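You operate a simulated robot arm through the tools that you are given. There is no shell and no other tool.

You are at the controls of a simulated robot arm. One attempt, no reset.

TASK
Put things in order on the top of the grey bench. At the end: the brown wad from the top of the grey bench is on the brown carton (marked "STRIPS"); the silver funnel (marked "3") from the top of the grey bench stands where the brown wad stood; the yellow cap from the top of the grey bench stands where the silver funnel stood; the grey sensor stands on top of the cream round filter (marked "FINE"); whatever was shut is shut again. Leave all else as you found it, and nothing knocked over.

The check looks at the end state, three seconds after you hand in, the way a careful person would. Anything else that was tipped, shoved, dropped, spilled or broken makes it a failure. Lids that push on must go on centred and level and be pressed home; caps that screw on are set level and turned clockwise until they are tight.

THE ROBOT
A 6-joint arm with a two-finger parallel gripper, fixed in place. Base frame: the origin is at the foot of the arm, x ahead of it, y to its left, z up; the work surface is at about z = 860. Readings come in mm, rad, newtons and seconds.
With the tool pointing down near the work surface it reaches from about 240 to 640 mm from the base axis. Its first joint turns from -1.152 to 1.152 rad. Payload 2.7 kg.
The tool frame sits at the grasp point between the pads (the TCP): z along the fingers, y along the line on which they close. The tips reach 23 mm beyond it. Largest opening 94 mm; finger width 38, thickness 10; the body of the gripper, 54 by 96 mm, starts 39 mm behind the TCP.
Orientation is that of the tool frame in the base frame, as a unit quaternion [x, y, z, w]. With the fingers straight down and closing along the base's y, the tool's x points along the base's -x, its y along +y and its z along -z.

THE INTERFACE
- The arm moves only by the tool move_arm. Its argument "commands" is a list of rows, each an object (a shift or turn left out is 0, a gripper value left out holds the last) with "fingers": the finger opening in mm, from 0 to 94; "delta_pos": the shift along the base's x, y, z in mm, a list of three; "rot": the turn, a rotation vector about the base's x, y, z in rad, a list of three. In form: [{"fingers": fingers, "delta_pos": [x, y, z], "rot": [rx, ry, rz]}, ...]. A call has 1 to 20 rows; each row shifts and turns the commanded pose from where the row before left it. Rows are played at 5 a second. More than 50 mm and 0.15 rad between two rows, or a gripper value outside its range, and nothing of the call is played. A pose out of reach is approached as far as the arm can. The call stops where the force on the tool passes 40 N (or 10 N more than at its start, if that is more) or the arm is blocked; 0.2 s more then pass. Each finger travels about 45 mm/s and halts on what it meets, pressing with about 35 N; the grip force reading is that of the motor and also rises with nothing between the fingers. The clock runs only during rows and for 0.2 s after the last one: add rows that do not move to give the fingers time. The reply holds the time, the measured pose of the TCP, the force on the tool along the base axes, the opening and the grip force, in the units named above and with some noise, with the torque about the TCP (base axes, N m) and any sound that the robot's microphone picked up.
- Cameras (640 x 400 px; columns grow to the right, rows downward): "scene" is fixed at [77.2, -436.3, 1399.7]; the picture's right is [0.75, -0.66, 0.00], its down [-0.40, -0.45, -0.80] and it looks along [0.53, 0.60, -0.60] (base axes); focal length 246 px, centre (320, 200). "wrist" rides on the gripper at [86, 16, -75] in the tool frame; the picture's right is [-0.18, 0.98, 0.00], its down [-0.58, -0.11, -0.81] and it looks along [-0.79, -0.15, 0.59] (tool axes); focal length 243 px, centre (320, 200). There is no depth. A picture from a camera that has moved, and an enlarged one, comes with that camera's place and axes in the base frame and with its lens.
- grab_frame(camera): a new picture of that camera. It takes no simulated time.
- zoom(camera, box): a new picture of the part [left, top, right, bottom] of that camera's present view, enlarged. It takes no simulated time.
- finish_job(): hands the job in; it is judged then, once.

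Places have to be worked out from the pictures, the camera data and where the tool is seen. Open the gripper and draw the arm clear of the work before you hand the job in, unless the task says otherwise.

The tools are called by a JSON object that holds its "name" and its "arguments". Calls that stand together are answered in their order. move_arm: Moves the arm, as the interface text tells. Its arguments: {"type":"object","properties":{"commands":{"type":"array"}},"required":["commands"]} The other tools are called the same way: grab_frame (camera) takes a picture; zoom (camera, box) takes an enlarged picture of a part of a camera's view; finish_job () hands the job in.

At the start:

```text
clock: 0.0
eef_pos: [436.6, 55.0, 1180.2]
tcp_rot: [-0.001, 1.0, 0.0, 0.001]
ft_force: [0.0, -1.1, -0.3]
wrist_torque: [0.01, -0.02, -0.01]
width: 93.9
grasp_force: 0.1
```

scene: 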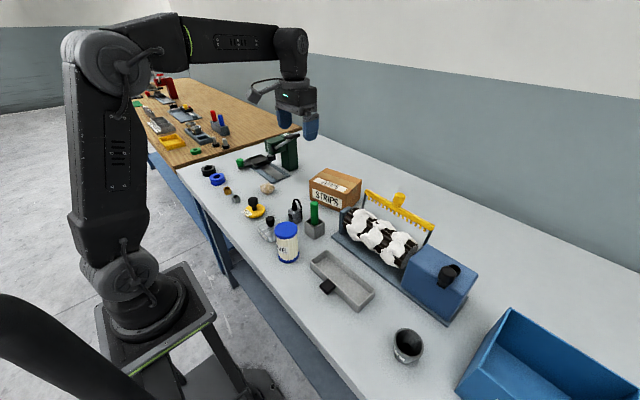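
wrist: 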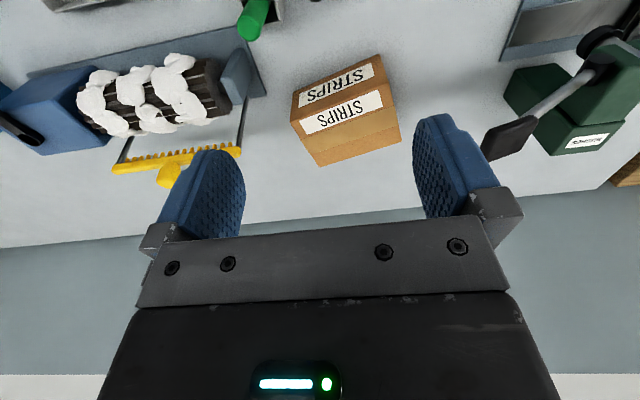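

I'll begin by looking closely at the bench with zoomed scene views.

{"name": "zoom", "arguments": {"camera": "scene", "box": [180, 120, 340, 220]}}

{"name": "zoom", "arguments": {"camera": "scene", "box": [220, 180, 380, 280]}}

{"name": "zoom", "arguments": {"camera": "scene", "box": [300, 170, 500, 380]}}

```text
4.00 times, centred on (260, 170) of scene
camera zoom: at [77.2, -436.3, 1399.7], right [0.75, -0.66, 0.0], down [-0.4, -0.45, -0.8], along [0.53, 0.6, -0.6], focal length 984 px, centre (560, 320)
```

zoom: 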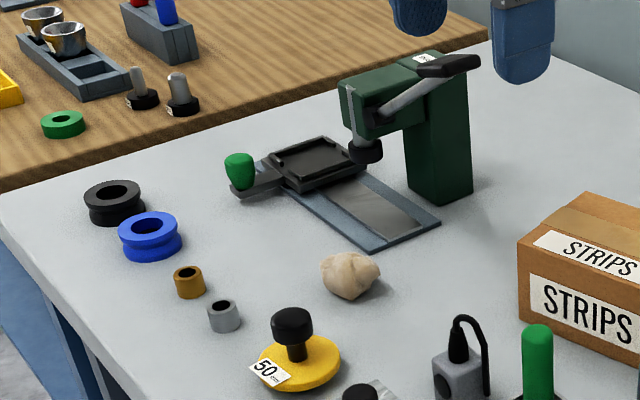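

```text
4.00 times, centred on (300, 230) of scene
camera zoom: at [77.2, -436.3, 1399.7], right [0.75, -0.66, 0.0], down [-0.4, -0.45, -0.8], along [0.53, 0.6, -0.6], focal length 984 px, centre (400, 80)
```

zoom: 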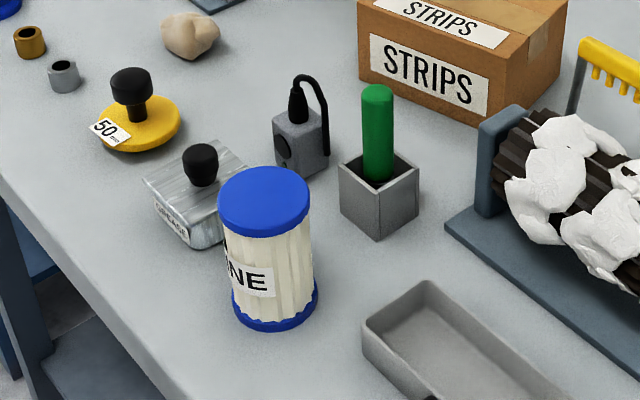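

```text
1.90 times, centred on (400, 275) of scene
camera zoom: at [77.2, -436.3, 1399.7], right [0.75, -0.66, 0.0], down [-0.4, -0.45, -0.8], along [0.53, 0.6, -0.6], focal length 468 px, centre (168, 57)
```

zoom: 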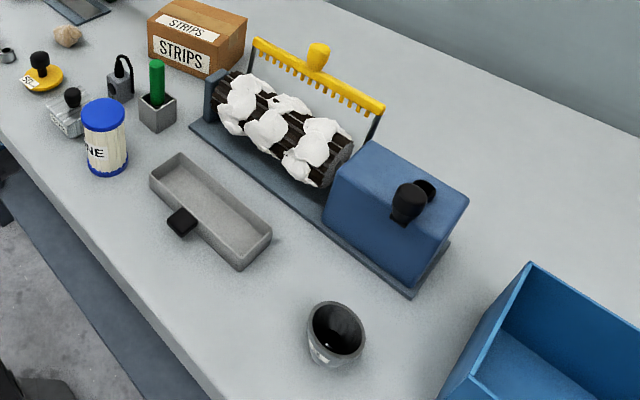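

Zooming tighter to identify the funnel, the cap and the labelled items.

{"name": "zoom", "arguments": {"camera": "scene", "box": [376, 315, 440, 375]}}

{"name": "zoom", "arguments": {"camera": "scene", "box": [236, 190, 300, 250]}}

{"name": "zoom", "arguments": {"camera": "scene", "box": [195, 155, 255, 210]}}

{"name": "zoom", "arguments": {"camera": "scene", "box": [120, 60, 300, 180]}}

{"name": "zoom", "arguments": {"camera": "scene", "box": [280, 190, 340, 250]}}

{"name": "zoom", "arguments": {"camera": "scene", "box": [440, 280, 640, 400]}}

```text
6.67 times, centred on (408, 345) of scene
camera zoom: at [77.2, -436.3, 1399.7], right [0.75, -0.66, 0.0], down [-0.4, -0.45, -0.8], along [0.53, 0.6, -0.6], focal length 1640 px, centre (-267, -767)
```

zoom: 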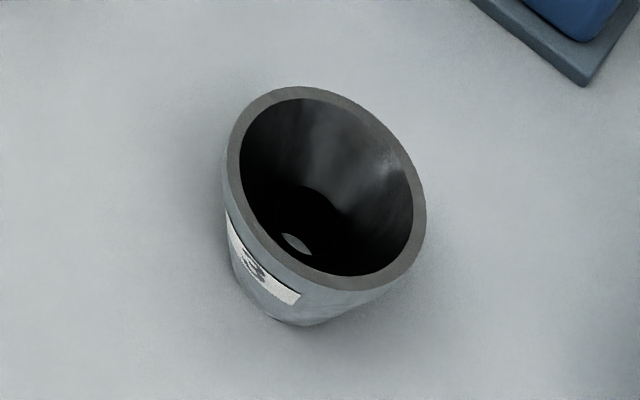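

```text
6.67 times, centred on (268, 220) of scene
camera zoom: at [77.2, -436.3, 1399.7], right [0.75, -0.66, 0.0], down [-0.4, -0.45, -0.8], along [0.53, 0.6, -0.6], focal length 1640 px, centre (667, 67)
```

zoom: 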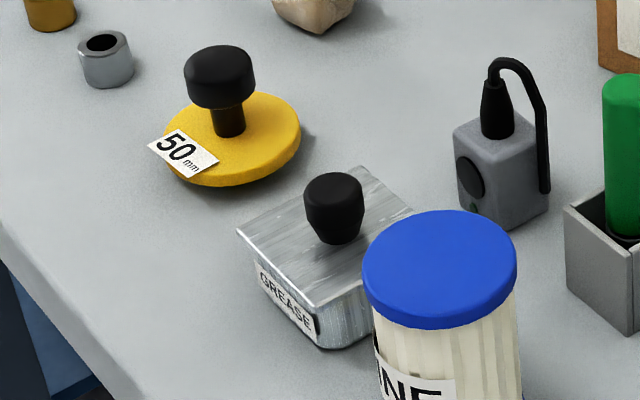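

```text
7.27 times, centred on (225, 182) of scene
camera zoom: at [77.2, -436.3, 1399.7], right [0.75, -0.66, 0.0], down [-0.4, -0.45, -0.8], along [0.53, 0.6, -0.6], focal length 1789 px, centre (1011, 327)
```

zoom: 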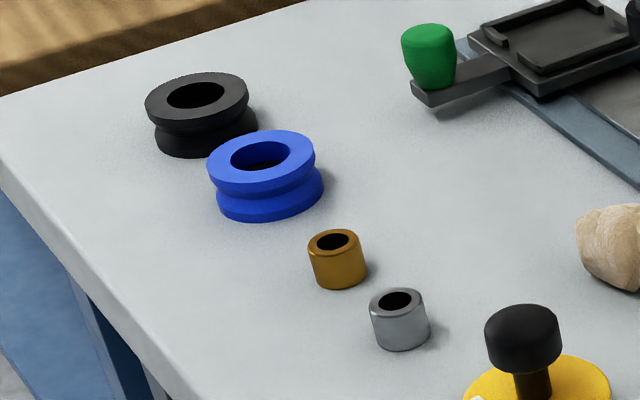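

```text
3.33 times, centred on (210, 120) of scene
camera zoom: at [77.2, -436.3, 1399.7], right [0.75, -0.66, 0.0], down [-0.4, -0.45, -0.8], along [0.53, 0.6, -0.6], focal length 820 px, centre (687, 467)
```

zoom: 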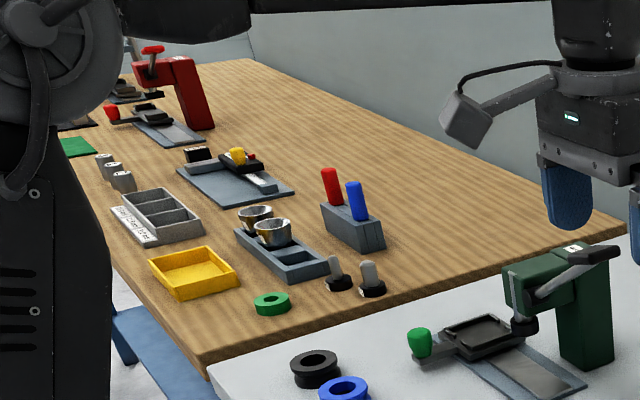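

```text
6.67 times, centred on (310, 220) of scene
camera zoom: at [77.2, -436.3, 1399.7], right [0.75, -0.66, 0.0], down [-0.4, -0.45, -0.8], along [0.53, 0.6, -0.6], focal length 1640 px, centre (387, 67)
```

zoom: 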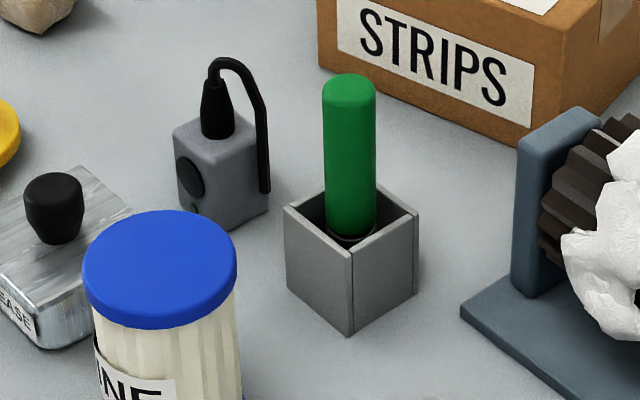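

```text
3.20 times, centred on (540, 340) of scene
camera zoom: at [77.2, -436.3, 1399.7], right [0.75, -0.66, 0.0], down [-0.4, -0.45, -0.8], along [0.53, 0.6, -0.6], focal length 787 px, centre (-384, -248)
```

zoom: 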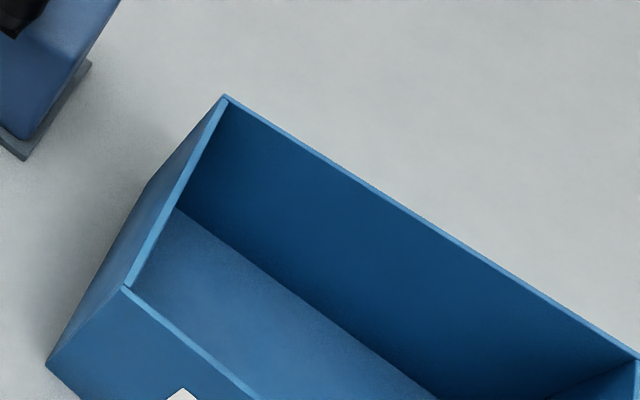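

The yellow disc with the knob ("50 mm") looks like the yellow cap, the cup marked 3 is the funnel, and the tan lump is the wad. I'll look at the carton through the wrist camera.

{"name": "zoom", "arguments": {"camera": "wrist", "box": [240, 20, 440, 190]}}

{"name": "zoom", "arguments": {"camera": "scene", "box": [290, 150, 390, 230]}}

```text
2.35 times, centred on (340, 105) of wrist
camera zoom: at [350.3, 70.2, 1255.7], right [0.18, 0.98, 0.0], down [0.58, -0.11, 0.81], along [0.79, -0.15, -0.59], focal length 571 px, centre (273, 424)
```

zoom: 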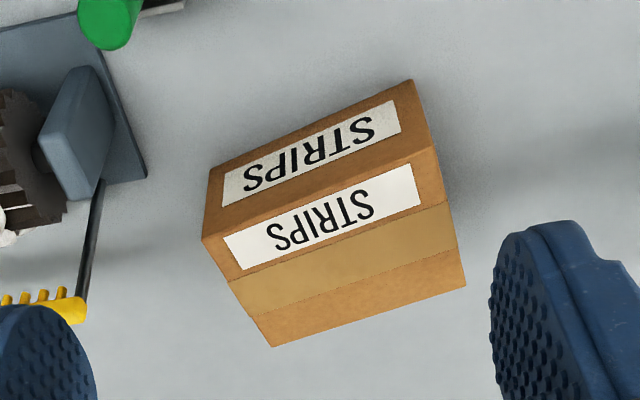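

```text
5.00 times, centred on (340, 190) of scene
camera zoom: at [77.2, -436.3, 1399.7], right [0.75, -0.66, 0.0], down [-0.4, -0.45, -0.8], along [0.53, 0.6, -0.6], focal length 1230 px, centre (220, 250)
```

zoom: 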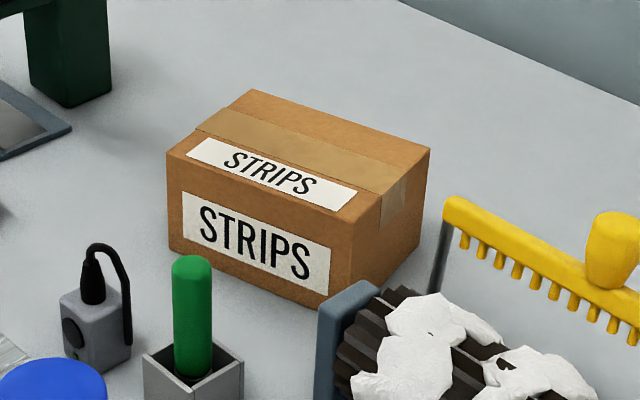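

The carton's top is at about z = 943, centred near (598, 68). The wad is near (439, 273), so I'll move above it at safe height and look.

{"name": "move_arm", "arguments": {"commands": [{"fingers": 94, "delta_pos": [0, 44, -20]}, {"delta_pos": [0, 44, -20]}, {"delta_pos": [0, 44, -20]}, {"delta_pos": [0, 44, -20]}, {"delta_pos": [2, 42, -20]}, {}]}}

{"name": "grab_frame", "arguments": {"camera": "wrist"}}

{"name": "grab_frame", "arguments": {"camera": "scene"}}

```text
clock: 1.4
eef_pos: [438.2, 275.3, 1078.9]
tcp_rot: [0.0, 1.0, 0.001, 0.001]
ft_force: [0.3, 0.9, 0.3]
wrist_torque: [-0.02, -0.04, 0.0]
width: 94.0
grasp_force: 0.1
```

```text
taken
camera wrist: at [351.4, 289.7, 1154.3], right [0.18, 0.98, 0.0], down [0.58, -0.11, 0.81], along [0.79, -0.15, -0.59], focal length 243 px, centre (320, 200)
```

wrist: 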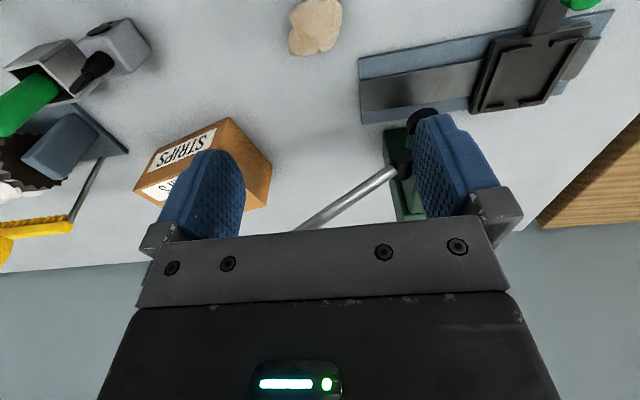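

```text
taken
```

scene: 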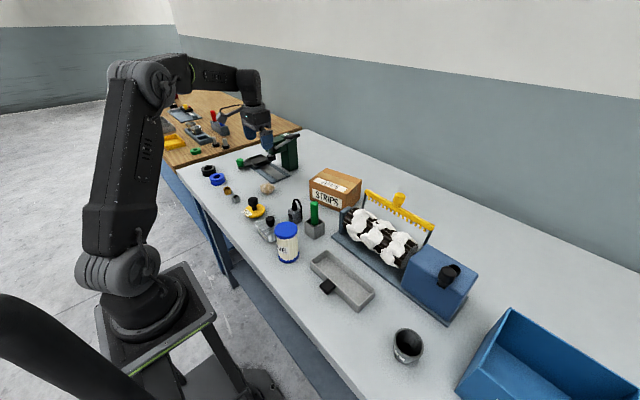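

The wad reads at about (440, 270). I'll descend partway and check alignment.

{"name": "move_arm", "arguments": {"commands": [{"delta_pos": [1, -2, -40]}, {"delta_pos": [1, -2, -40]}, {"delta_pos": [0, 0, -40]}, {}]}}

{"name": "grab_frame", "arguments": {"camera": "wrist"}}

{"name": "zoom", "arguments": {"camera": "scene", "box": [220, 130, 320, 210]}}

```text
clock: 2.4
eef_pos: [439.6, 267.0, 959.8]
tcp_rot: [0.0, 1.0, 0.0, 0.001]
ft_force: [-1.0, -0.1, -0.7]
wrist_torque: [0.02, -0.01, 0.01]
width: 93.9
grasp_force: 0.0
```

```text
taken
camera wrist: at [353.9, 282.4, 1035.0], right [0.18, 0.98, 0.0], down [0.58, -0.11, 0.81], along [0.79, -0.15, -0.59], focal length 243 px, centre (320, 200)
```

wrist: 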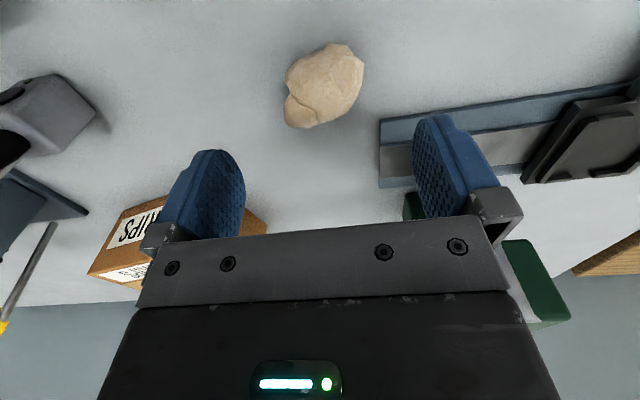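

```text
5.00 times, centred on (270, 170) of scene
camera zoom: at [77.2, -436.3, 1399.7], right [0.75, -0.66, 0.0], down [-0.4, -0.45, -0.8], along [0.53, 0.6, -0.6], focal length 1230 px, centre (570, 350)
```

zoom: 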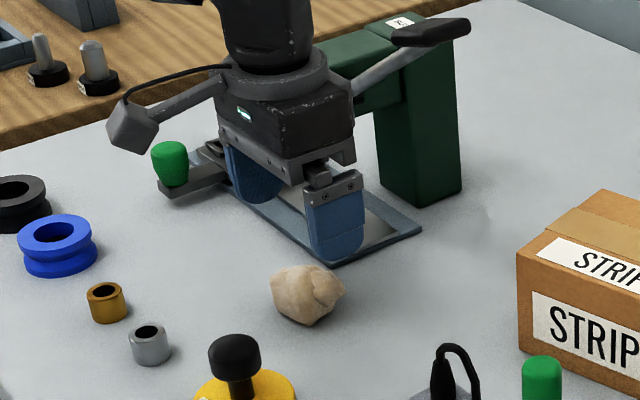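

The wad sits at (440, 269.5), about 54 mm wide and 40 mm high. I'll go down to a tip clearance of about 3 mm and close.

{"name": "move_arm", "arguments": {"commands": [{"delta_pos": [0.5, 2.5, -25]}, {"delta_pos": [0, 0, -25]}, {"delta_pos": [0, 0, -23]}, {}, {"fingers": 40}, {}, {}, {}, {}]}}

{"name": "grab_frame", "arguments": {"camera": "wrist"}}

{"name": "zoom", "arguments": {"camera": "scene", "box": [220, 130, 320, 210]}}

```text
clock: 4.4
eef_pos: [444.0, 272.3, 888.8]
tcp_rot: [0.0, 1.0, 0.0, 0.001]
ft_force: [-0.3, 0.2, 0.3]
wrist_torque: [0.01, -0.01, 0.02]
width: 40.9
grasp_force: 5.0
```

```text
taken
camera wrist: at [357.3, 287.0, 963.3], right [0.18, 0.98, 0.0], down [0.58, -0.11, 0.81], along [0.79, -0.15, -0.59], focal length 243 px, centre (320, 200)
```

wrist: 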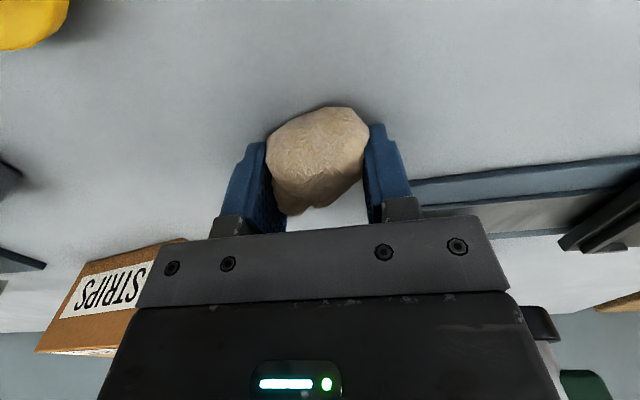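

```text
5.00 times, centred on (270, 170) of scene
camera zoom: at [77.2, -436.3, 1399.7], right [0.75, -0.66, 0.0], down [-0.4, -0.45, -0.8], along [0.53, 0.6, -0.6], focal length 1230 px, centre (570, 350)
```

zoom: 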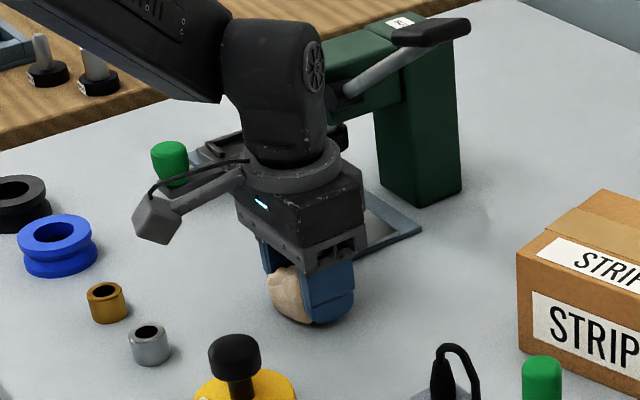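

The fingers are touching the wad at about 41 mm. I'll tighten a bit and lift straight up.

{"name": "move_arm", "arguments": {"commands": [{"fingers": 30}, {}, {}, {"delta_pos": [0, 0, 20]}, {"delta_pos": [0, 0, 30]}, {"delta_pos": [0, 0, 40]}, {}]}}

{"name": "grab_frame", "arguments": {"camera": "wrist"}}

{"name": "zoom", "arguments": {"camera": "scene", "box": [220, 130, 320, 210]}}

```text
clock: 6.0
eef_pos: [442.6, 272.8, 977.2]
tcp_rot: [0.0, 1.0, 0.0, 0.001]
ft_force: [0.5, -0.2, 0.7]
wrist_torque: [-0.03, 0.0, 0.0]
width: 36.2
grasp_force: 34.9
```

```text
taken
camera wrist: at [355.1, 287.1, 1052.3], right [0.18, 0.98, 0.0], down [0.58, -0.11, 0.81], along [0.79, -0.15, -0.59], focal length 243 px, centre (320, 200)
```

wrist: 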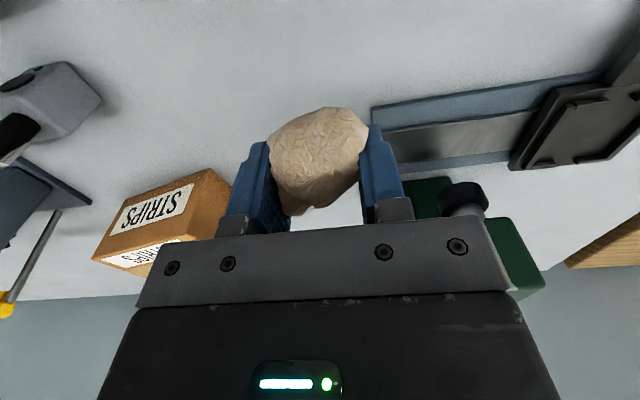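

```text
5.00 times, centred on (270, 170) of scene
camera zoom: at [77.2, -436.3, 1399.7], right [0.75, -0.66, 0.0], down [-0.4, -0.45, -0.8], along [0.53, 0.6, -0.6], focal length 1230 px, centre (570, 350)
```

zoom: 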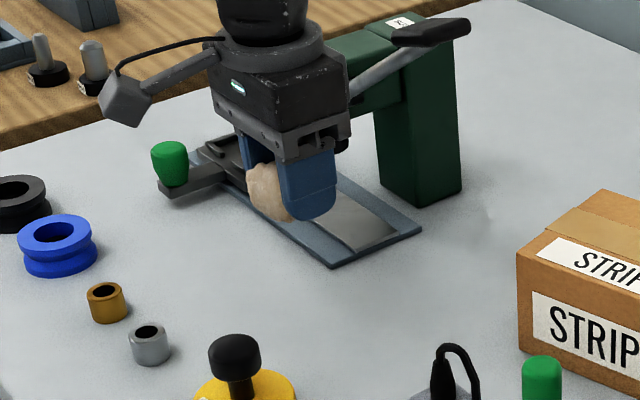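

The wad is held. I'll raise it, carry it over the carton, and look before lowering.

{"name": "move_arm", "arguments": {"commands": [{"delta_pos": [0, 0, 40]}, {"delta_pos": [0, 0, 40]}, {"delta_pos": [20, -28, 0]}, {"delta_pos": [25, -34, 0]}, {"delta_pos": [25, -34, 0]}, {"delta_pos": [25, -34, 0]}, {"delta_pos": [25, -34, 0]}, {"delta_pos": [20, -28, 0]}, {"delta_pos": [10, -12, 0]}, {}, {}]}}

{"name": "grab_frame", "arguments": {"camera": "wrist"}}

{"name": "zoom", "arguments": {"camera": "scene", "box": [280, 110, 400, 220]}}

```text
clock: 7.2
eef_pos: [489.7, 198.4, 1053.3]
tcp_rot: [-0.008, 1.0, 0.0, -0.018]
ft_force: [-16.5, -1.2, 1.6]
wrist_torque: [0.04, -0.36, 0.33]
width: 36.1
grasp_force: 34.6
stopped in row 5: the force on the tool passed its limit at 66 N (the readings are from after the stop); the commanded pose is now the measured one
```

```text
taken
camera wrist: at [405.5, 210.6, 1130.8], right [0.17, 0.99, -0.01], down [0.61, -0.1, 0.79], along [0.77, -0.14, -0.62], focal length 243 px, centre (320, 200)
```

wrist: 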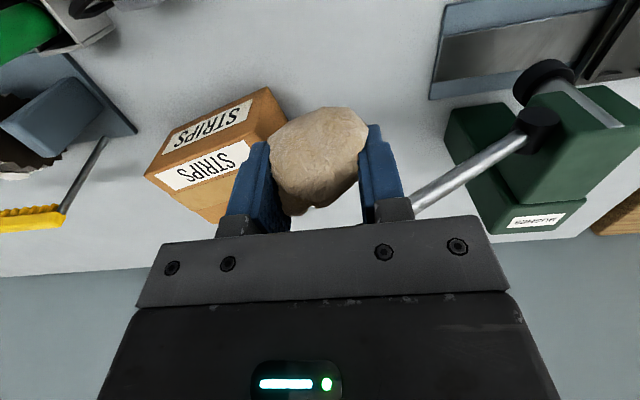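

```text
3.64 times, centred on (340, 165) of scene
camera zoom: at [76.7, -436.3, 1399.7], right [0.75, -0.66, 0.0], down [-0.4, -0.45, -0.8], along [0.53, 0.6, -0.6], focal length 894 px, centre (247, 327)
```

zoom: 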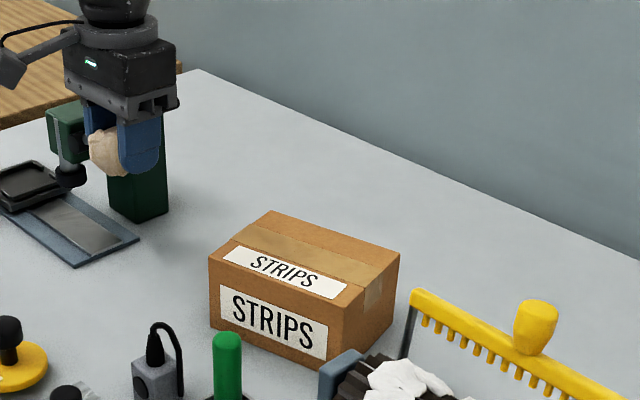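

The tool touched the press lever on the way, with a push toward −x. I'll back off along the way I came and then look at what happened.

{"name": "move_arm", "arguments": {"commands": [{"delta_pos": [-12, 10, 0]}, {"delta_pos": [-25, 20, 0], "rot": [0, -0.036, -0.016]}, {"delta_pos": [-20, 10, 0]}, {}]}}

{"name": "grab_frame", "arguments": {"camera": "wrist"}}

{"name": "zoom", "arguments": {"camera": "scene", "box": [220, 100, 340, 210]}}

{"name": "grab_frame", "arguments": {"camera": "scene"}}

```text
clock: 8.2
eef_pos: [433.2, 238.3, 1056.2]
tcp_rot: [0.001, 1.0, 0.001, 0.003]
ft_force: [0.4, 0.1, -0.2]
wrist_torque: [0.0, 0.01, 0.03]
width: 36.1
grasp_force: 34.7
```

```text
taken
camera wrist: at [345.9, 253.2, 1129.8], right [0.19, 0.98, 0.0], down [0.58, -0.11, 0.81], along [0.8, -0.15, -0.59], focal length 243 px, centre (320, 200)
```

wrist: 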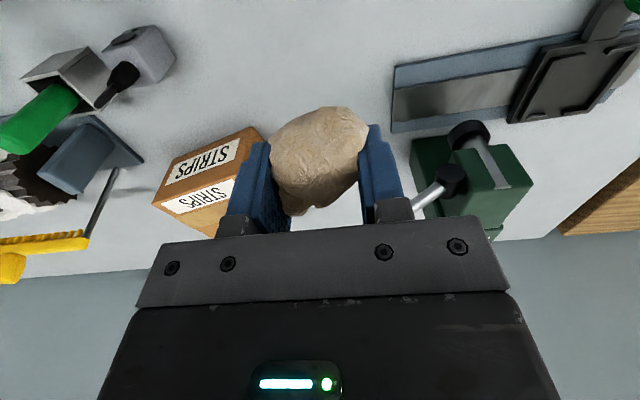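

```text
3.64 times, centred on (280, 155) of scene
camera zoom: at [77.2, -436.3, 1399.7], right [0.75, -0.66, 0.0], down [-0.4, -0.45, -0.8], along [0.53, 0.6, -0.6], focal length 894 px, centre (466, 364)
```

zoom: 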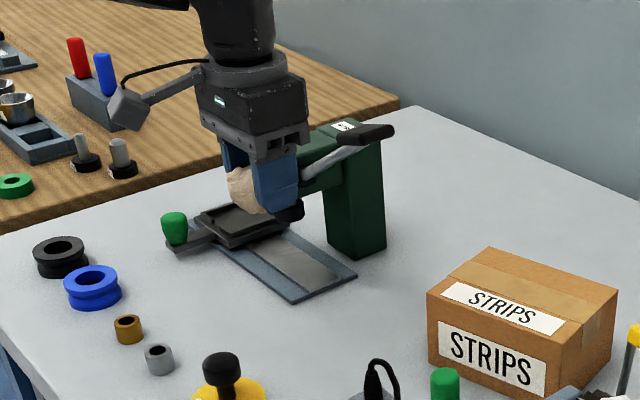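

```text
taken
```

scene: 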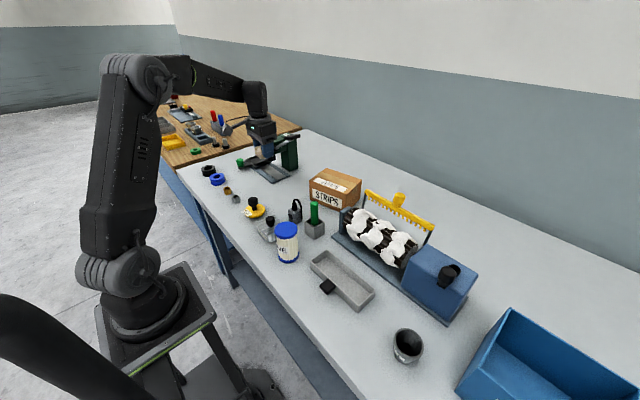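

The press looks unmoved: its lever end and plate corner are at the same pixels as before. The lever tip is near (557, 209, 1066), so I'll go around it: first −y at x ≈ 433, then +x to the carton.

{"name": "move_arm", "arguments": {"commands": [{"delta_pos": [0, -42, 0]}, {"delta_pos": [0, -44, 0]}, {"delta_pos": [0, -44, 0]}, {"delta_pos": [0, -40, 0]}, {"delta_pos": [40, 0, 0]}, {"delta_pos": [40, 0, 0]}, {"delta_pos": [40, 0, 0]}, {"delta_pos": [37, 0, 0]}, {}, {}]}}

{"name": "grab_frame", "arguments": {"camera": "wrist"}}

{"name": "zoom", "arguments": {"camera": "scene", "box": [220, 100, 340, 210]}}

{"name": "zoom", "arguments": {"camera": "scene", "box": [280, 110, 400, 220]}}

```text
clock: 10.4
eef_pos: [589.6, 65.3, 1053.7]
tcp_rot: [0.001, 1.0, 0.001, 0.003]
ft_force: [0.2, -0.3, -0.3]
wrist_torque: [0.0, 0.05, 0.01]
width: 36.8
grasp_force: 35.3
```

```text
taken
camera wrist: at [502.6, 80.0, 1129.3], right [0.19, 0.98, 0.0], down [0.58, -0.11, 0.81], along [0.8, -0.15, -0.59], focal length 243 px, centre (320, 200)
```

wrist: 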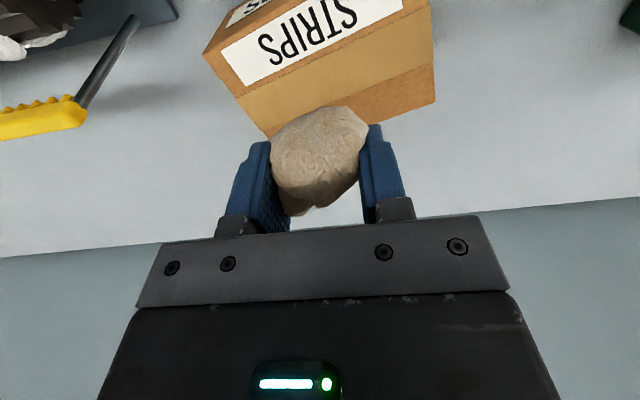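

```text
3.64 times, centred on (280, 155) of scene
camera zoom: at [77.2, -436.3, 1399.7], right [0.75, -0.66, 0.0], down [-0.4, -0.45, -0.8], along [0.53, 0.6, -0.6], focal length 894 px, centre (466, 364)
```

zoom: 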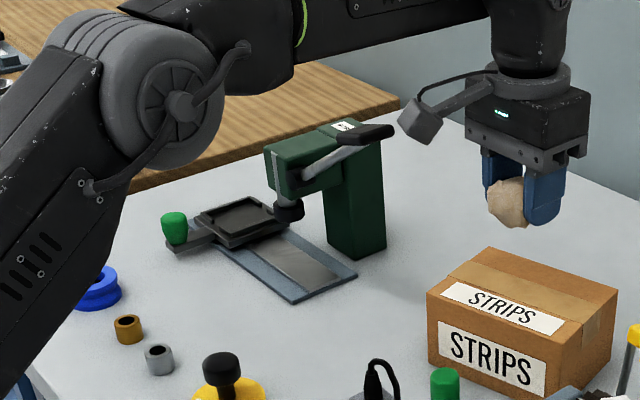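

```text
3.64 times, centred on (340, 165) of scene
camera zoom: at [77.2, -436.3, 1399.7], right [0.75, -0.66, 0.0], down [-0.4, -0.45, -0.8], along [0.53, 0.6, -0.6], focal length 894 px, centre (247, 327)
```

zoom: 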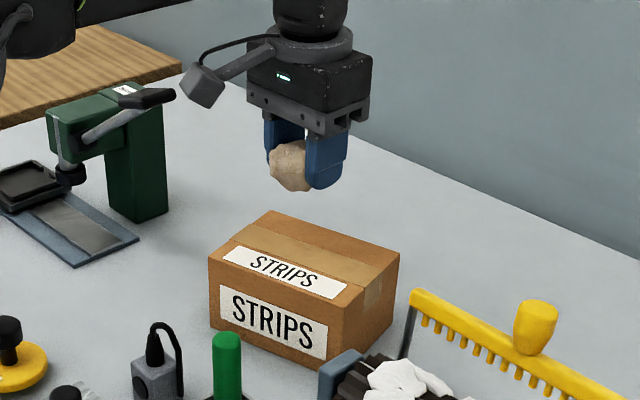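

The press still matches its original pixels. The TCP is over the carton at (590, 65), so I'll shift 5 mm inward and lower to just above the top.

{"name": "move_arm", "arguments": {"commands": [{"delta_pos": [5, 2, -25]}, {"delta_pos": [0, 0, -25]}, {"delta_pos": [0, 0, -20]}, {}, {}]}}

{"name": "grab_frame", "arguments": {"camera": "wrist"}}

{"name": "zoom", "arguments": {"camera": "scene", "box": [290, 140, 390, 220]}}

```text
clock: 11.6
eef_pos: [593.8, 68.8, 981.2]
tcp_rot: [0.001, 1.0, 0.001, 0.003]
ft_force: [-0.3, -1.2, 0.2]
wrist_torque: [0.0, 0.01, 0.03]
width: 36.9
grasp_force: 34.5
```

```text
taken
camera wrist: at [507.9, 83.7, 1055.2], right [0.19, 0.98, 0.0], down [0.58, -0.11, 0.81], along [0.8, -0.15, -0.59], focal length 243 px, centre (320, 200)
```

wrist: 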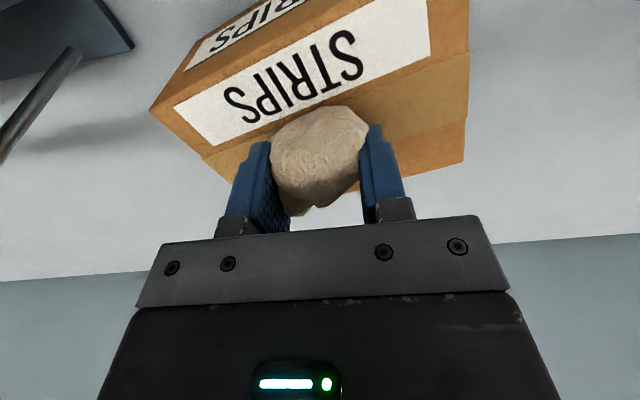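

```text
5.00 times, centred on (340, 180) of scene
camera zoom: at [77.2, -436.3, 1399.7], right [0.75, -0.66, 0.0], down [-0.4, -0.45, -0.8], along [0.53, 0.6, -0.6], focal length 1230 px, centre (220, 300)
```

zoom: 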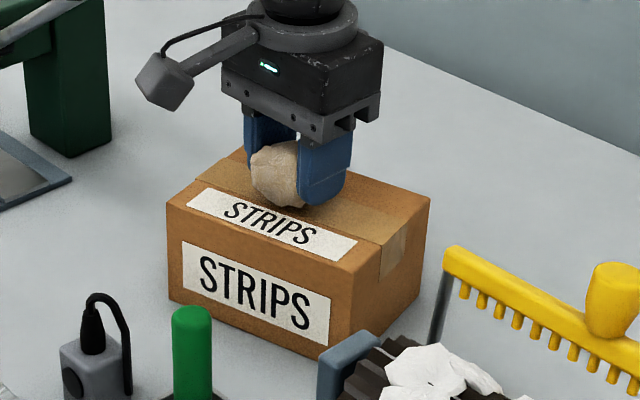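

Centred on the carton with just a small gap below. I'll lower in small steps and watch the force.

{"name": "move_arm", "arguments": {"commands": [{"delta_pos": [0, 0, -3]}, {"delta_pos": [0, 0, -3]}, {"delta_pos": [0, 0, -2]}, {}]}}

{"name": "zoom", "arguments": {"camera": "scene", "box": [310, 150, 370, 200]}}

```text
clock: 12.6
eef_pos: [597.2, 69.0, 974.7]
tcp_rot: [0.001, 1.0, 0.001, 0.004]
ft_force: [0.7, 0.9, 0.9]
wrist_torque: [0.05, 0.0, 0.01]
width: 37.1
grasp_force: 35.3
```

```text
8.00 times, centred on (340, 175) of scene
camera zoom: at [77.2, -436.3, 1399.7], right [0.75, -0.66, 0.0], down [-0.4, -0.45, -0.8], along [0.53, 0.6, -0.6], focal length 1968 px, centre (160, 400)
```

zoom: 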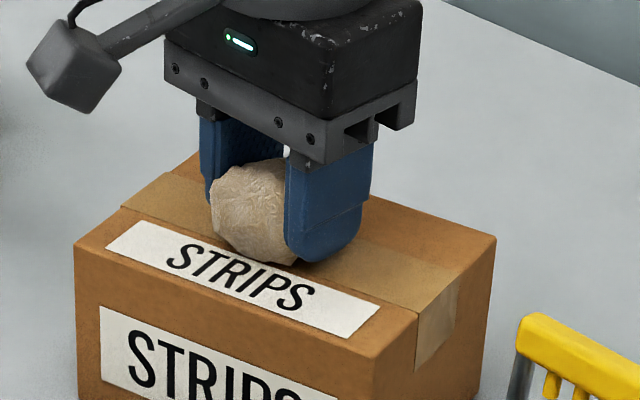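

{"name": "move_arm", "arguments": {"commands": [{"delta_pos": [0, 0, -1.5]}, {"delta_pos": [0, 0, -1.5]}, {}]}}

{"name": "zoom", "arguments": {"camera": "scene", "box": [310, 150, 370, 200]}}

```text
clock: 13.4
eef_pos: [595.7, 69.1, 974.2]
tcp_rot: [0.001, 1.0, 0.001, 0.005]
ft_force: [-5.2, -1.0, 18.2]
wrist_torque: [0.05, 0.4, 0.03]
width: 36.7
grasp_force: 34.8
```

```text
8.00 times, centred on (340, 175) of scene
camera zoom: at [76.7, -436.4, 1399.7], right [0.75, -0.66, 0.0], down [-0.4, -0.45, -0.8], along [0.53, 0.6, -0.6], focal length 1968 px, centre (160, 400)
```

zoom: 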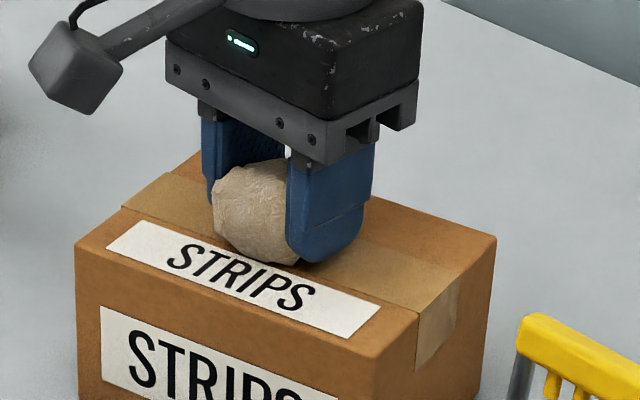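

The wad is now resting on the carton (18 N up). I'll ease off 1 mm and open gradually.

{"name": "move_arm", "arguments": {"commands": [{"delta_pos": [0, 0, 1]}, {"fingers": 42}, {"fingers": 50}, {"fingers": 60}, {"fingers": 75}, {}, {}]}}

{"name": "grab_frame", "arguments": {"camera": "wrist"}}

{"name": "zoom", "arguments": {"camera": "scene", "box": [310, 150, 370, 200]}}

```text
clock: 15.0
eef_pos: [596.8, 68.9, 973.5]
tcp_rot: [0.001, 1.0, 0.001, 0.003]
ft_force: [0.3, -0.1, -0.9]
wrist_torque: [-0.02, 0.01, 0.02]
width: 74.8
grasp_force: 0.1
```

```text
taken
camera wrist: at [509.1, 83.4, 1047.2], right [0.19, 0.98, 0.0], down [0.58, -0.11, 0.81], along [0.8, -0.15, -0.59], focal length 243 px, centre (320, 200)
```

wrist: 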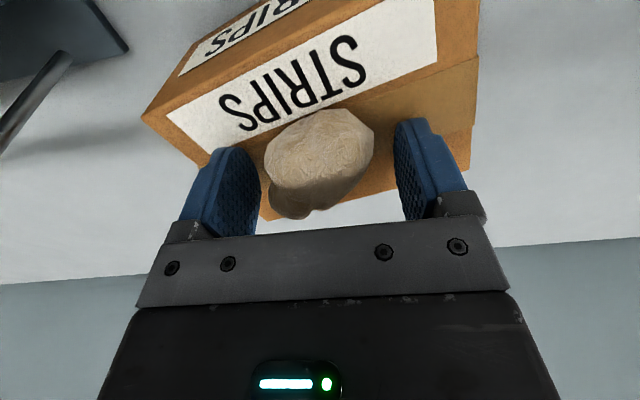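

```text
8.00 times, centred on (340, 175) of scene
camera zoom: at [77.2, -436.3, 1399.7], right [0.75, -0.66, 0.0], down [-0.4, -0.45, -0.8], along [0.53, 0.6, -0.6], focal length 1968 px, centre (160, 400)
```

zoom: 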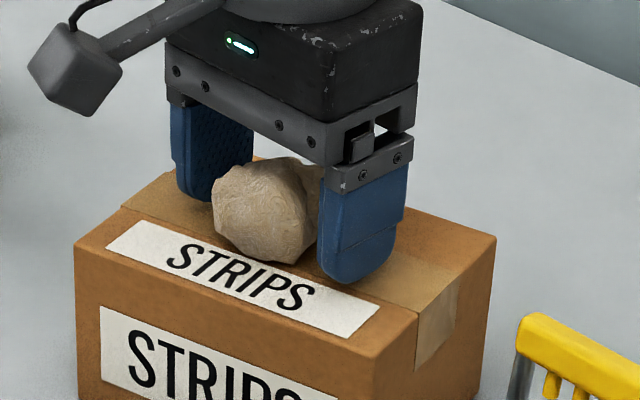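

The wad is sitting stably on the carton. I'll rise straight up, retreat, and head to the funnel near (337, −397) at a safe height.

{"name": "move_arm", "arguments": {"commands": [{"fingers": 90, "delta_pos": [0, 0, 0]}, {}, {"delta_pos": [0, 0, 30]}, {"delta_pos": [0, 0, 40]}, {"delta_pos": [0, 0, 40]}, {"delta_pos": [-45, 0, 0]}, {"delta_pos": [-45, 0, 0]}, {"delta_pos": [-45, 0, 0]}, {"delta_pos": [-40, -20, 0]}, {"delta_pos": [-10, -45, 0]}, {"delta_pos": [-8, -48, 0]}, {"delta_pos": [-8, -48, 0]}, {"delta_pos": [-8, -48, 0]}, {"delta_pos": [-8, -48, 0]}, {"delta_pos": [-8, -48, 0]}, {"delta_pos": [-8, -48, 0]}, {"delta_pos": [-8, -48, 0]}, {"delta_pos": [-8, -48, 0]}, {}, {}]}}

{"name": "grab_frame", "arguments": {"camera": "wrist"}}

{"name": "grab_frame", "arguments": {"camera": "scene"}}

```text
clock: 19.2
eef_pos: [349.1, -379.7, 1081.3]
tcp_rot: [0.0, 1.0, 0.002, 0.003]
ft_force: [-0.1, 0.8, -0.7]
wrist_torque: [0.0, 0.05, 0.01]
width: 89.9
grasp_force: 0.1
```

```text
taken
camera wrist: at [261.7, -365.8, 1156.2], right [0.19, 0.98, 0.0], down [0.58, -0.11, 0.81], along [0.8, -0.15, -0.59], focal length 243 px, centre (320, 200)
```

wrist: 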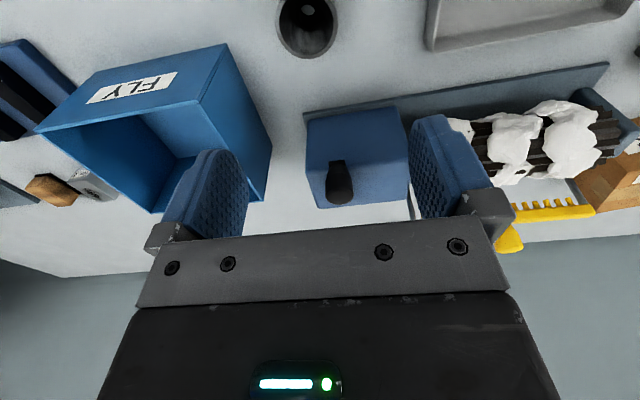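

```text
taken
```

scene: 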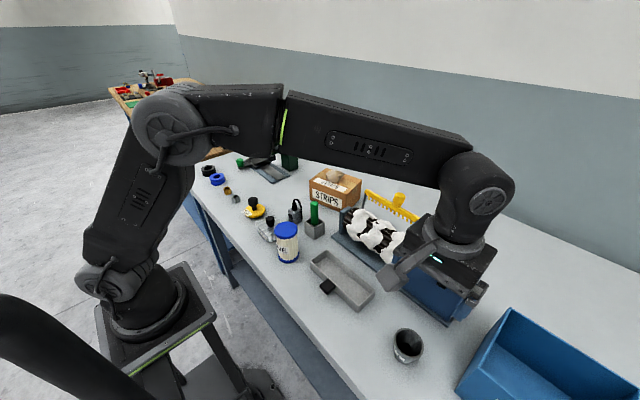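

The funnel is visible at the top of the wrist view. There are more items beyond the blue bin, so I'll look at those.

{"name": "zoom", "arguments": {"camera": "wrist", "box": [0, 20, 200, 260]}}

{"name": "zoom", "arguments": {"camera": "wrist", "box": [250, 0, 370, 75]}}

```text
1.67 times, centred on (100, 140) of wrist
camera zoom: at [261.7, -365.8, 1156.2], right [0.19, 0.98, 0.0], down [0.58, -0.11, 0.81], along [0.8, -0.15, -0.59], focal length 404 px, centre (687, 300)
```

zoom: 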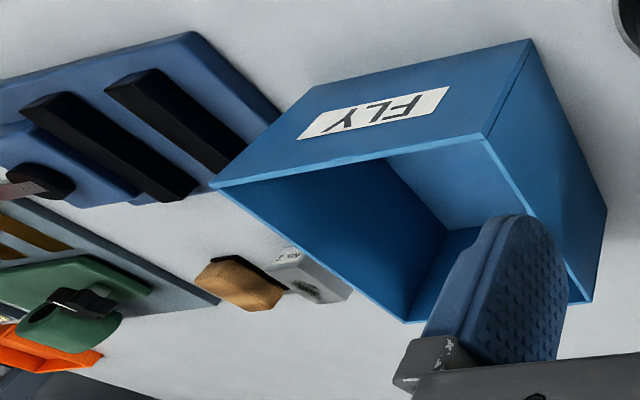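

```text
5.33 times, centred on (310, 38) of wrist
camera zoom: at [261.7, -365.8, 1156.2], right [0.19, 0.98, 0.0], down [0.58, -0.11, 0.81], along [0.8, -0.15, -0.59], focal length 1294 px, centre (373, 1067)
```

zoom: 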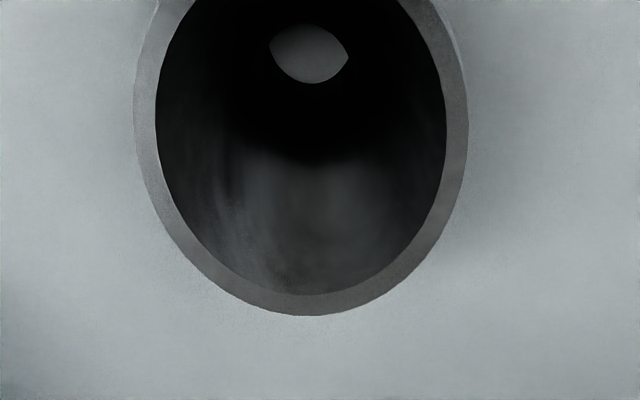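

The funnel is empty and open at the bottom, with its rim centre near (338, −391) and a diameter of about 54 mm. I'll move over it and descend to z ≈ 985.

{"name": "move_arm", "arguments": {"commands": [{"fingers": 94, "delta_pos": [-6, -6, -30]}, {"delta_pos": [-5, -5, -30]}, {"delta_pos": [0, 0, -36]}, {}, {}]}}

{"name": "grab_frame", "arguments": {"camera": "wrist"}}

{"name": "zoom", "arguments": {"camera": "scene", "box": [350, 260, 490, 390]}}

```text
clock: 20.4
eef_pos: [335.1, -389.8, 987.8]
tcp_rot: [0.001, 1.0, 0.001, 0.004]
ft_force: [-1.1, -1.3, 0.5]
wrist_torque: [0.04, -0.02, -0.03]
width: 94.1
grasp_force: 0.0
```

```text
taken
camera wrist: at [247.9, -375.6, 1062.7], right [0.19, 0.98, 0.0], down [0.58, -0.11, 0.81], along [0.8, -0.15, -0.59], focal length 243 px, centre (320, 200)
```

wrist: 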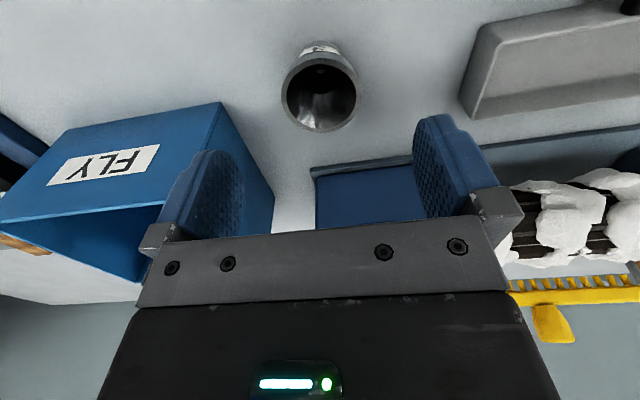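

```text
3.08 times, centred on (420, 325) of scene
camera zoom: at [77.2, -436.3, 1399.7], right [0.75, -0.66, 0.0], down [-0.4, -0.45, -0.8], along [0.53, 0.6, -0.6], focal length 757 px, centre (12, -185)
```

zoom: 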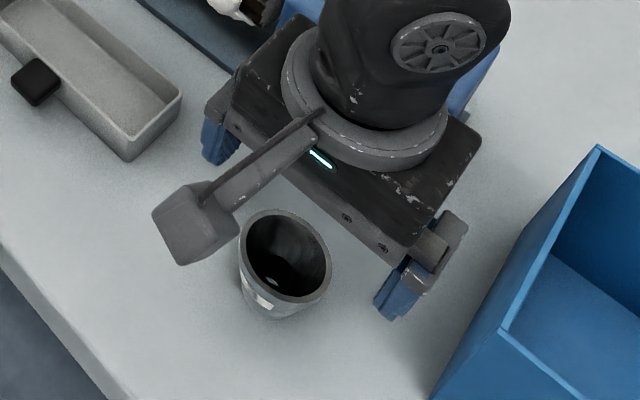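

{"name": "zoom", "arguments": {"camera": "wrist", "box": [260, 30, 380, 150]}}

```text
3.33 times, centred on (320, 90) of wrist
camera zoom: at [247.9, -375.6, 1062.7], right [0.19, 0.98, 0.0], down [0.58, -0.11, 0.81], along [0.8, -0.15, -0.59], focal length 809 px, centre (320, 567)
```

zoom: 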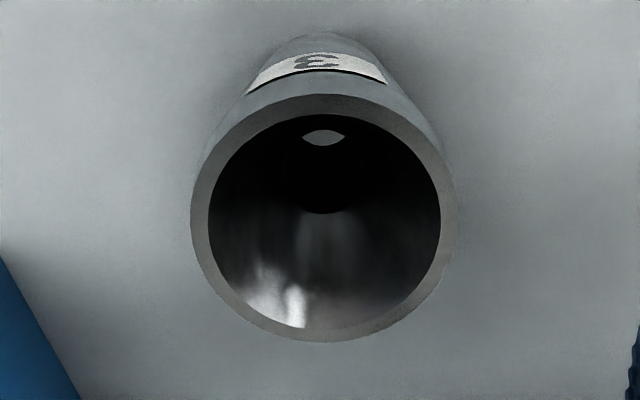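

The rim is at (337, −392, 910), with the body tapering to a narrower base and about 39 mm clear of the bin for the fingers. I'll descend so the pads straddle the rim, then close.

{"name": "move_arm", "arguments": {"commands": [{"delta_pos": [1.5, -1.5, -30]}, {"delta_pos": [0, 0, -30]}, {"delta_pos": [0, 0, -28]}, {}, {"fingers": 60}, {}, {}]}}

{"name": "grab_frame", "arguments": {"camera": "wrist"}}

{"name": "zoom", "arguments": {"camera": "scene", "box": [350, 260, 490, 390]}}

```text
clock: 22.0
eef_pos: [339.8, -390.3, 898.0]
tcp_rot: [0.001, 1.0, 0.001, 0.004]
ft_force: [-0.1, 0.4, 1.2]
wrist_torque: [0.03, -0.01, 0.01]
width: 60.0
grasp_force: 0.0
```

```text
taken
camera wrist: at [252.0, -376.7, 972.3], right [0.19, 0.98, 0.0], down [0.58, -0.11, 0.81], along [0.8, -0.15, -0.59], focal length 243 px, centre (320, 200)
```

wrist: 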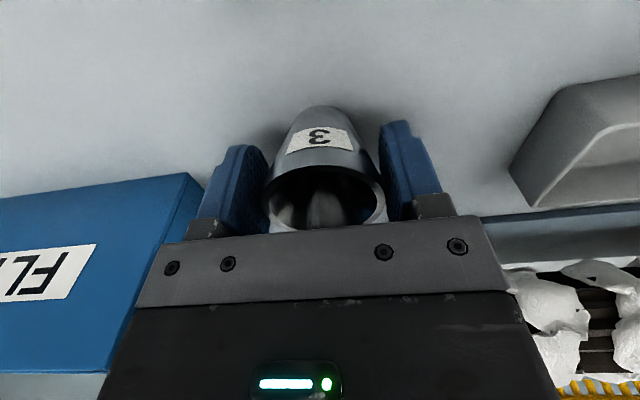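

```text
3.08 times, centred on (420, 325) of scene
camera zoom: at [77.2, -436.3, 1399.7], right [0.75, -0.66, 0.0], down [-0.4, -0.45, -0.8], along [0.53, 0.6, -0.6], focal length 757 px, centre (12, -185)
```

zoom: 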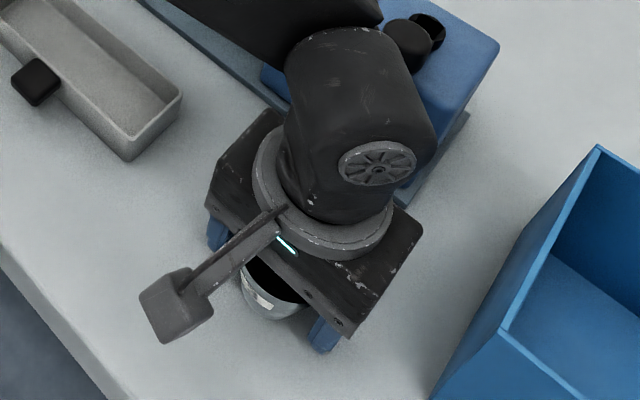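

The funnel is centred between the pads. Closing on the rim now.

{"name": "move_arm", "arguments": {"commands": [{"fingers": 54}, {"fingers": 46}, {}, {}, {}]}}

{"name": "grab_frame", "arguments": {"camera": "wrist"}}

```text
clock: 23.2
eef_pos: [338.7, -390.9, 899.2]
tcp_rot: [0.001, 1.0, 0.001, 0.003]
ft_force: [0.1, 0.9, 0.5]
wrist_torque: [-0.02, -0.01, -0.01]
width: 51.4
grasp_force: 35.1
```

```text
taken
camera wrist: at [252.0, -376.7, 972.3], right [0.19, 0.98, 0.0], down [0.58, -0.11, 0.81], along [0.8, -0.15, -0.59], focal length 243 px, centre (320, 200)
```

wrist: 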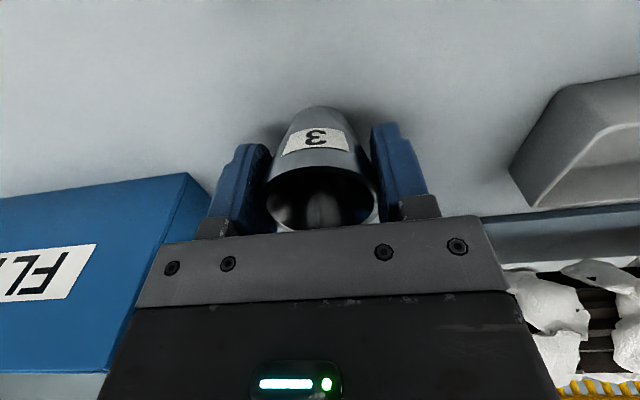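

Gripped at 51.4 mm with 35 N. I'll lift a little first and check that it stays level.

{"name": "move_arm", "arguments": {"commands": [{"delta_pos": [0, 0, 10]}, {"delta_pos": [0, 0, 20]}, {"delta_pos": [0, 0, 30]}, {}]}}

{"name": "grab_frame", "arguments": {"camera": "wrist"}}

{"name": "zoom", "arguments": {"camera": "scene", "box": [350, 260, 490, 390]}}

```text
clock: 24.2
eef_pos: [340.1, -392.0, 959.1]
tcp_rot: [0.002, 1.0, 0.001, 0.003]
ft_force: [0.4, -0.3, -2.6]
wrist_torque: [0.01, -0.01, -0.03]
width: 51.3
grasp_force: 35.3
```

```text
taken
camera wrist: at [252.3, -377.1, 1033.4], right [0.19, 0.98, 0.0], down [0.58, -0.11, 0.81], along [0.8, -0.15, -0.59], focal length 243 px, centre (320, 200)
```

wrist: 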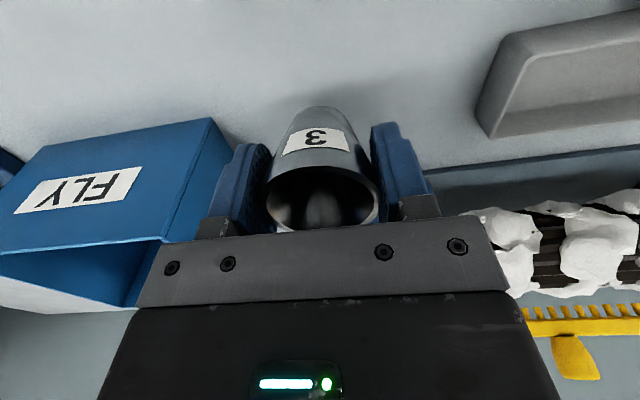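

```text
3.08 times, centred on (420, 325) of scene
camera zoom: at [77.2, -436.3, 1399.7], right [0.75, -0.66, 0.0], down [-0.4, -0.45, -0.8], along [0.53, 0.6, -0.6], focal length 757 px, centre (12, -185)
```

zoom: 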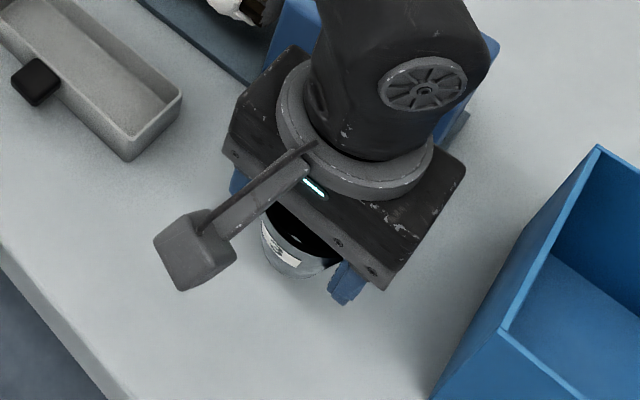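

The funnel hangs level. I'll raise it and carry it at z ≈ 1085 over toward the wad's old spot (440, 270), staying well clear of the lever.

{"name": "move_arm", "arguments": {"commands": [{"delta_pos": [0, 0, 40]}, {"delta_pos": [0, 0, 45]}, {"delta_pos": [0, 0, 40]}, {"delta_pos": [5, 25, 0]}, {"delta_pos": [7, 45, 0]}, {"delta_pos": [7, 45, 0]}, {"delta_pos": [7, 45, 0]}, {"delta_pos": [7, 45, 0]}, {"delta_pos": [7, 45, 0]}, {"delta_pos": [7, 45, 0]}, {"delta_pos": [7, 45, 0]}, {"delta_pos": [7, 45, 0]}, {"delta_pos": [7, 45, 0]}, {"delta_pos": [7, 45, 0]}, {"delta_pos": [7, 45, 0]}, {"delta_pos": [7, 45, 0]}, {"delta_pos": [7, 45, 0]}, {"delta_pos": [4, 25, 0]}, {}]}}

{"name": "grab_frame", "arguments": {"camera": "wrist"}}

{"name": "grab_frame", "arguments": {"camera": "scene"}}

```text
clock: 28.2
eef_pos: [439.4, 243.5, 1083.4]
tcp_rot: [0.001, 1.0, 0.001, 0.004]
ft_force: [-0.1, 0.1, -2.8]
wrist_torque: [0.0, 0.0, -0.02]
width: 51.2
grasp_force: 35.3
```

```text
taken
camera wrist: at [351.0, 257.8, 1157.6], right [0.19, 0.98, 0.0], down [0.58, -0.11, 0.81], along [0.8, -0.15, -0.59], focal length 243 px, centre (320, 200)
```

wrist: 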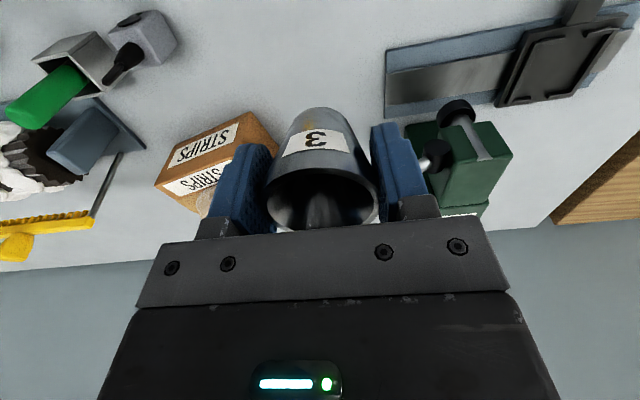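

```text
taken
```

scene: 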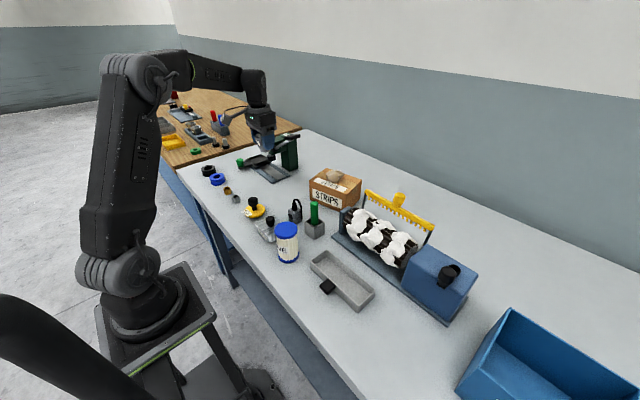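

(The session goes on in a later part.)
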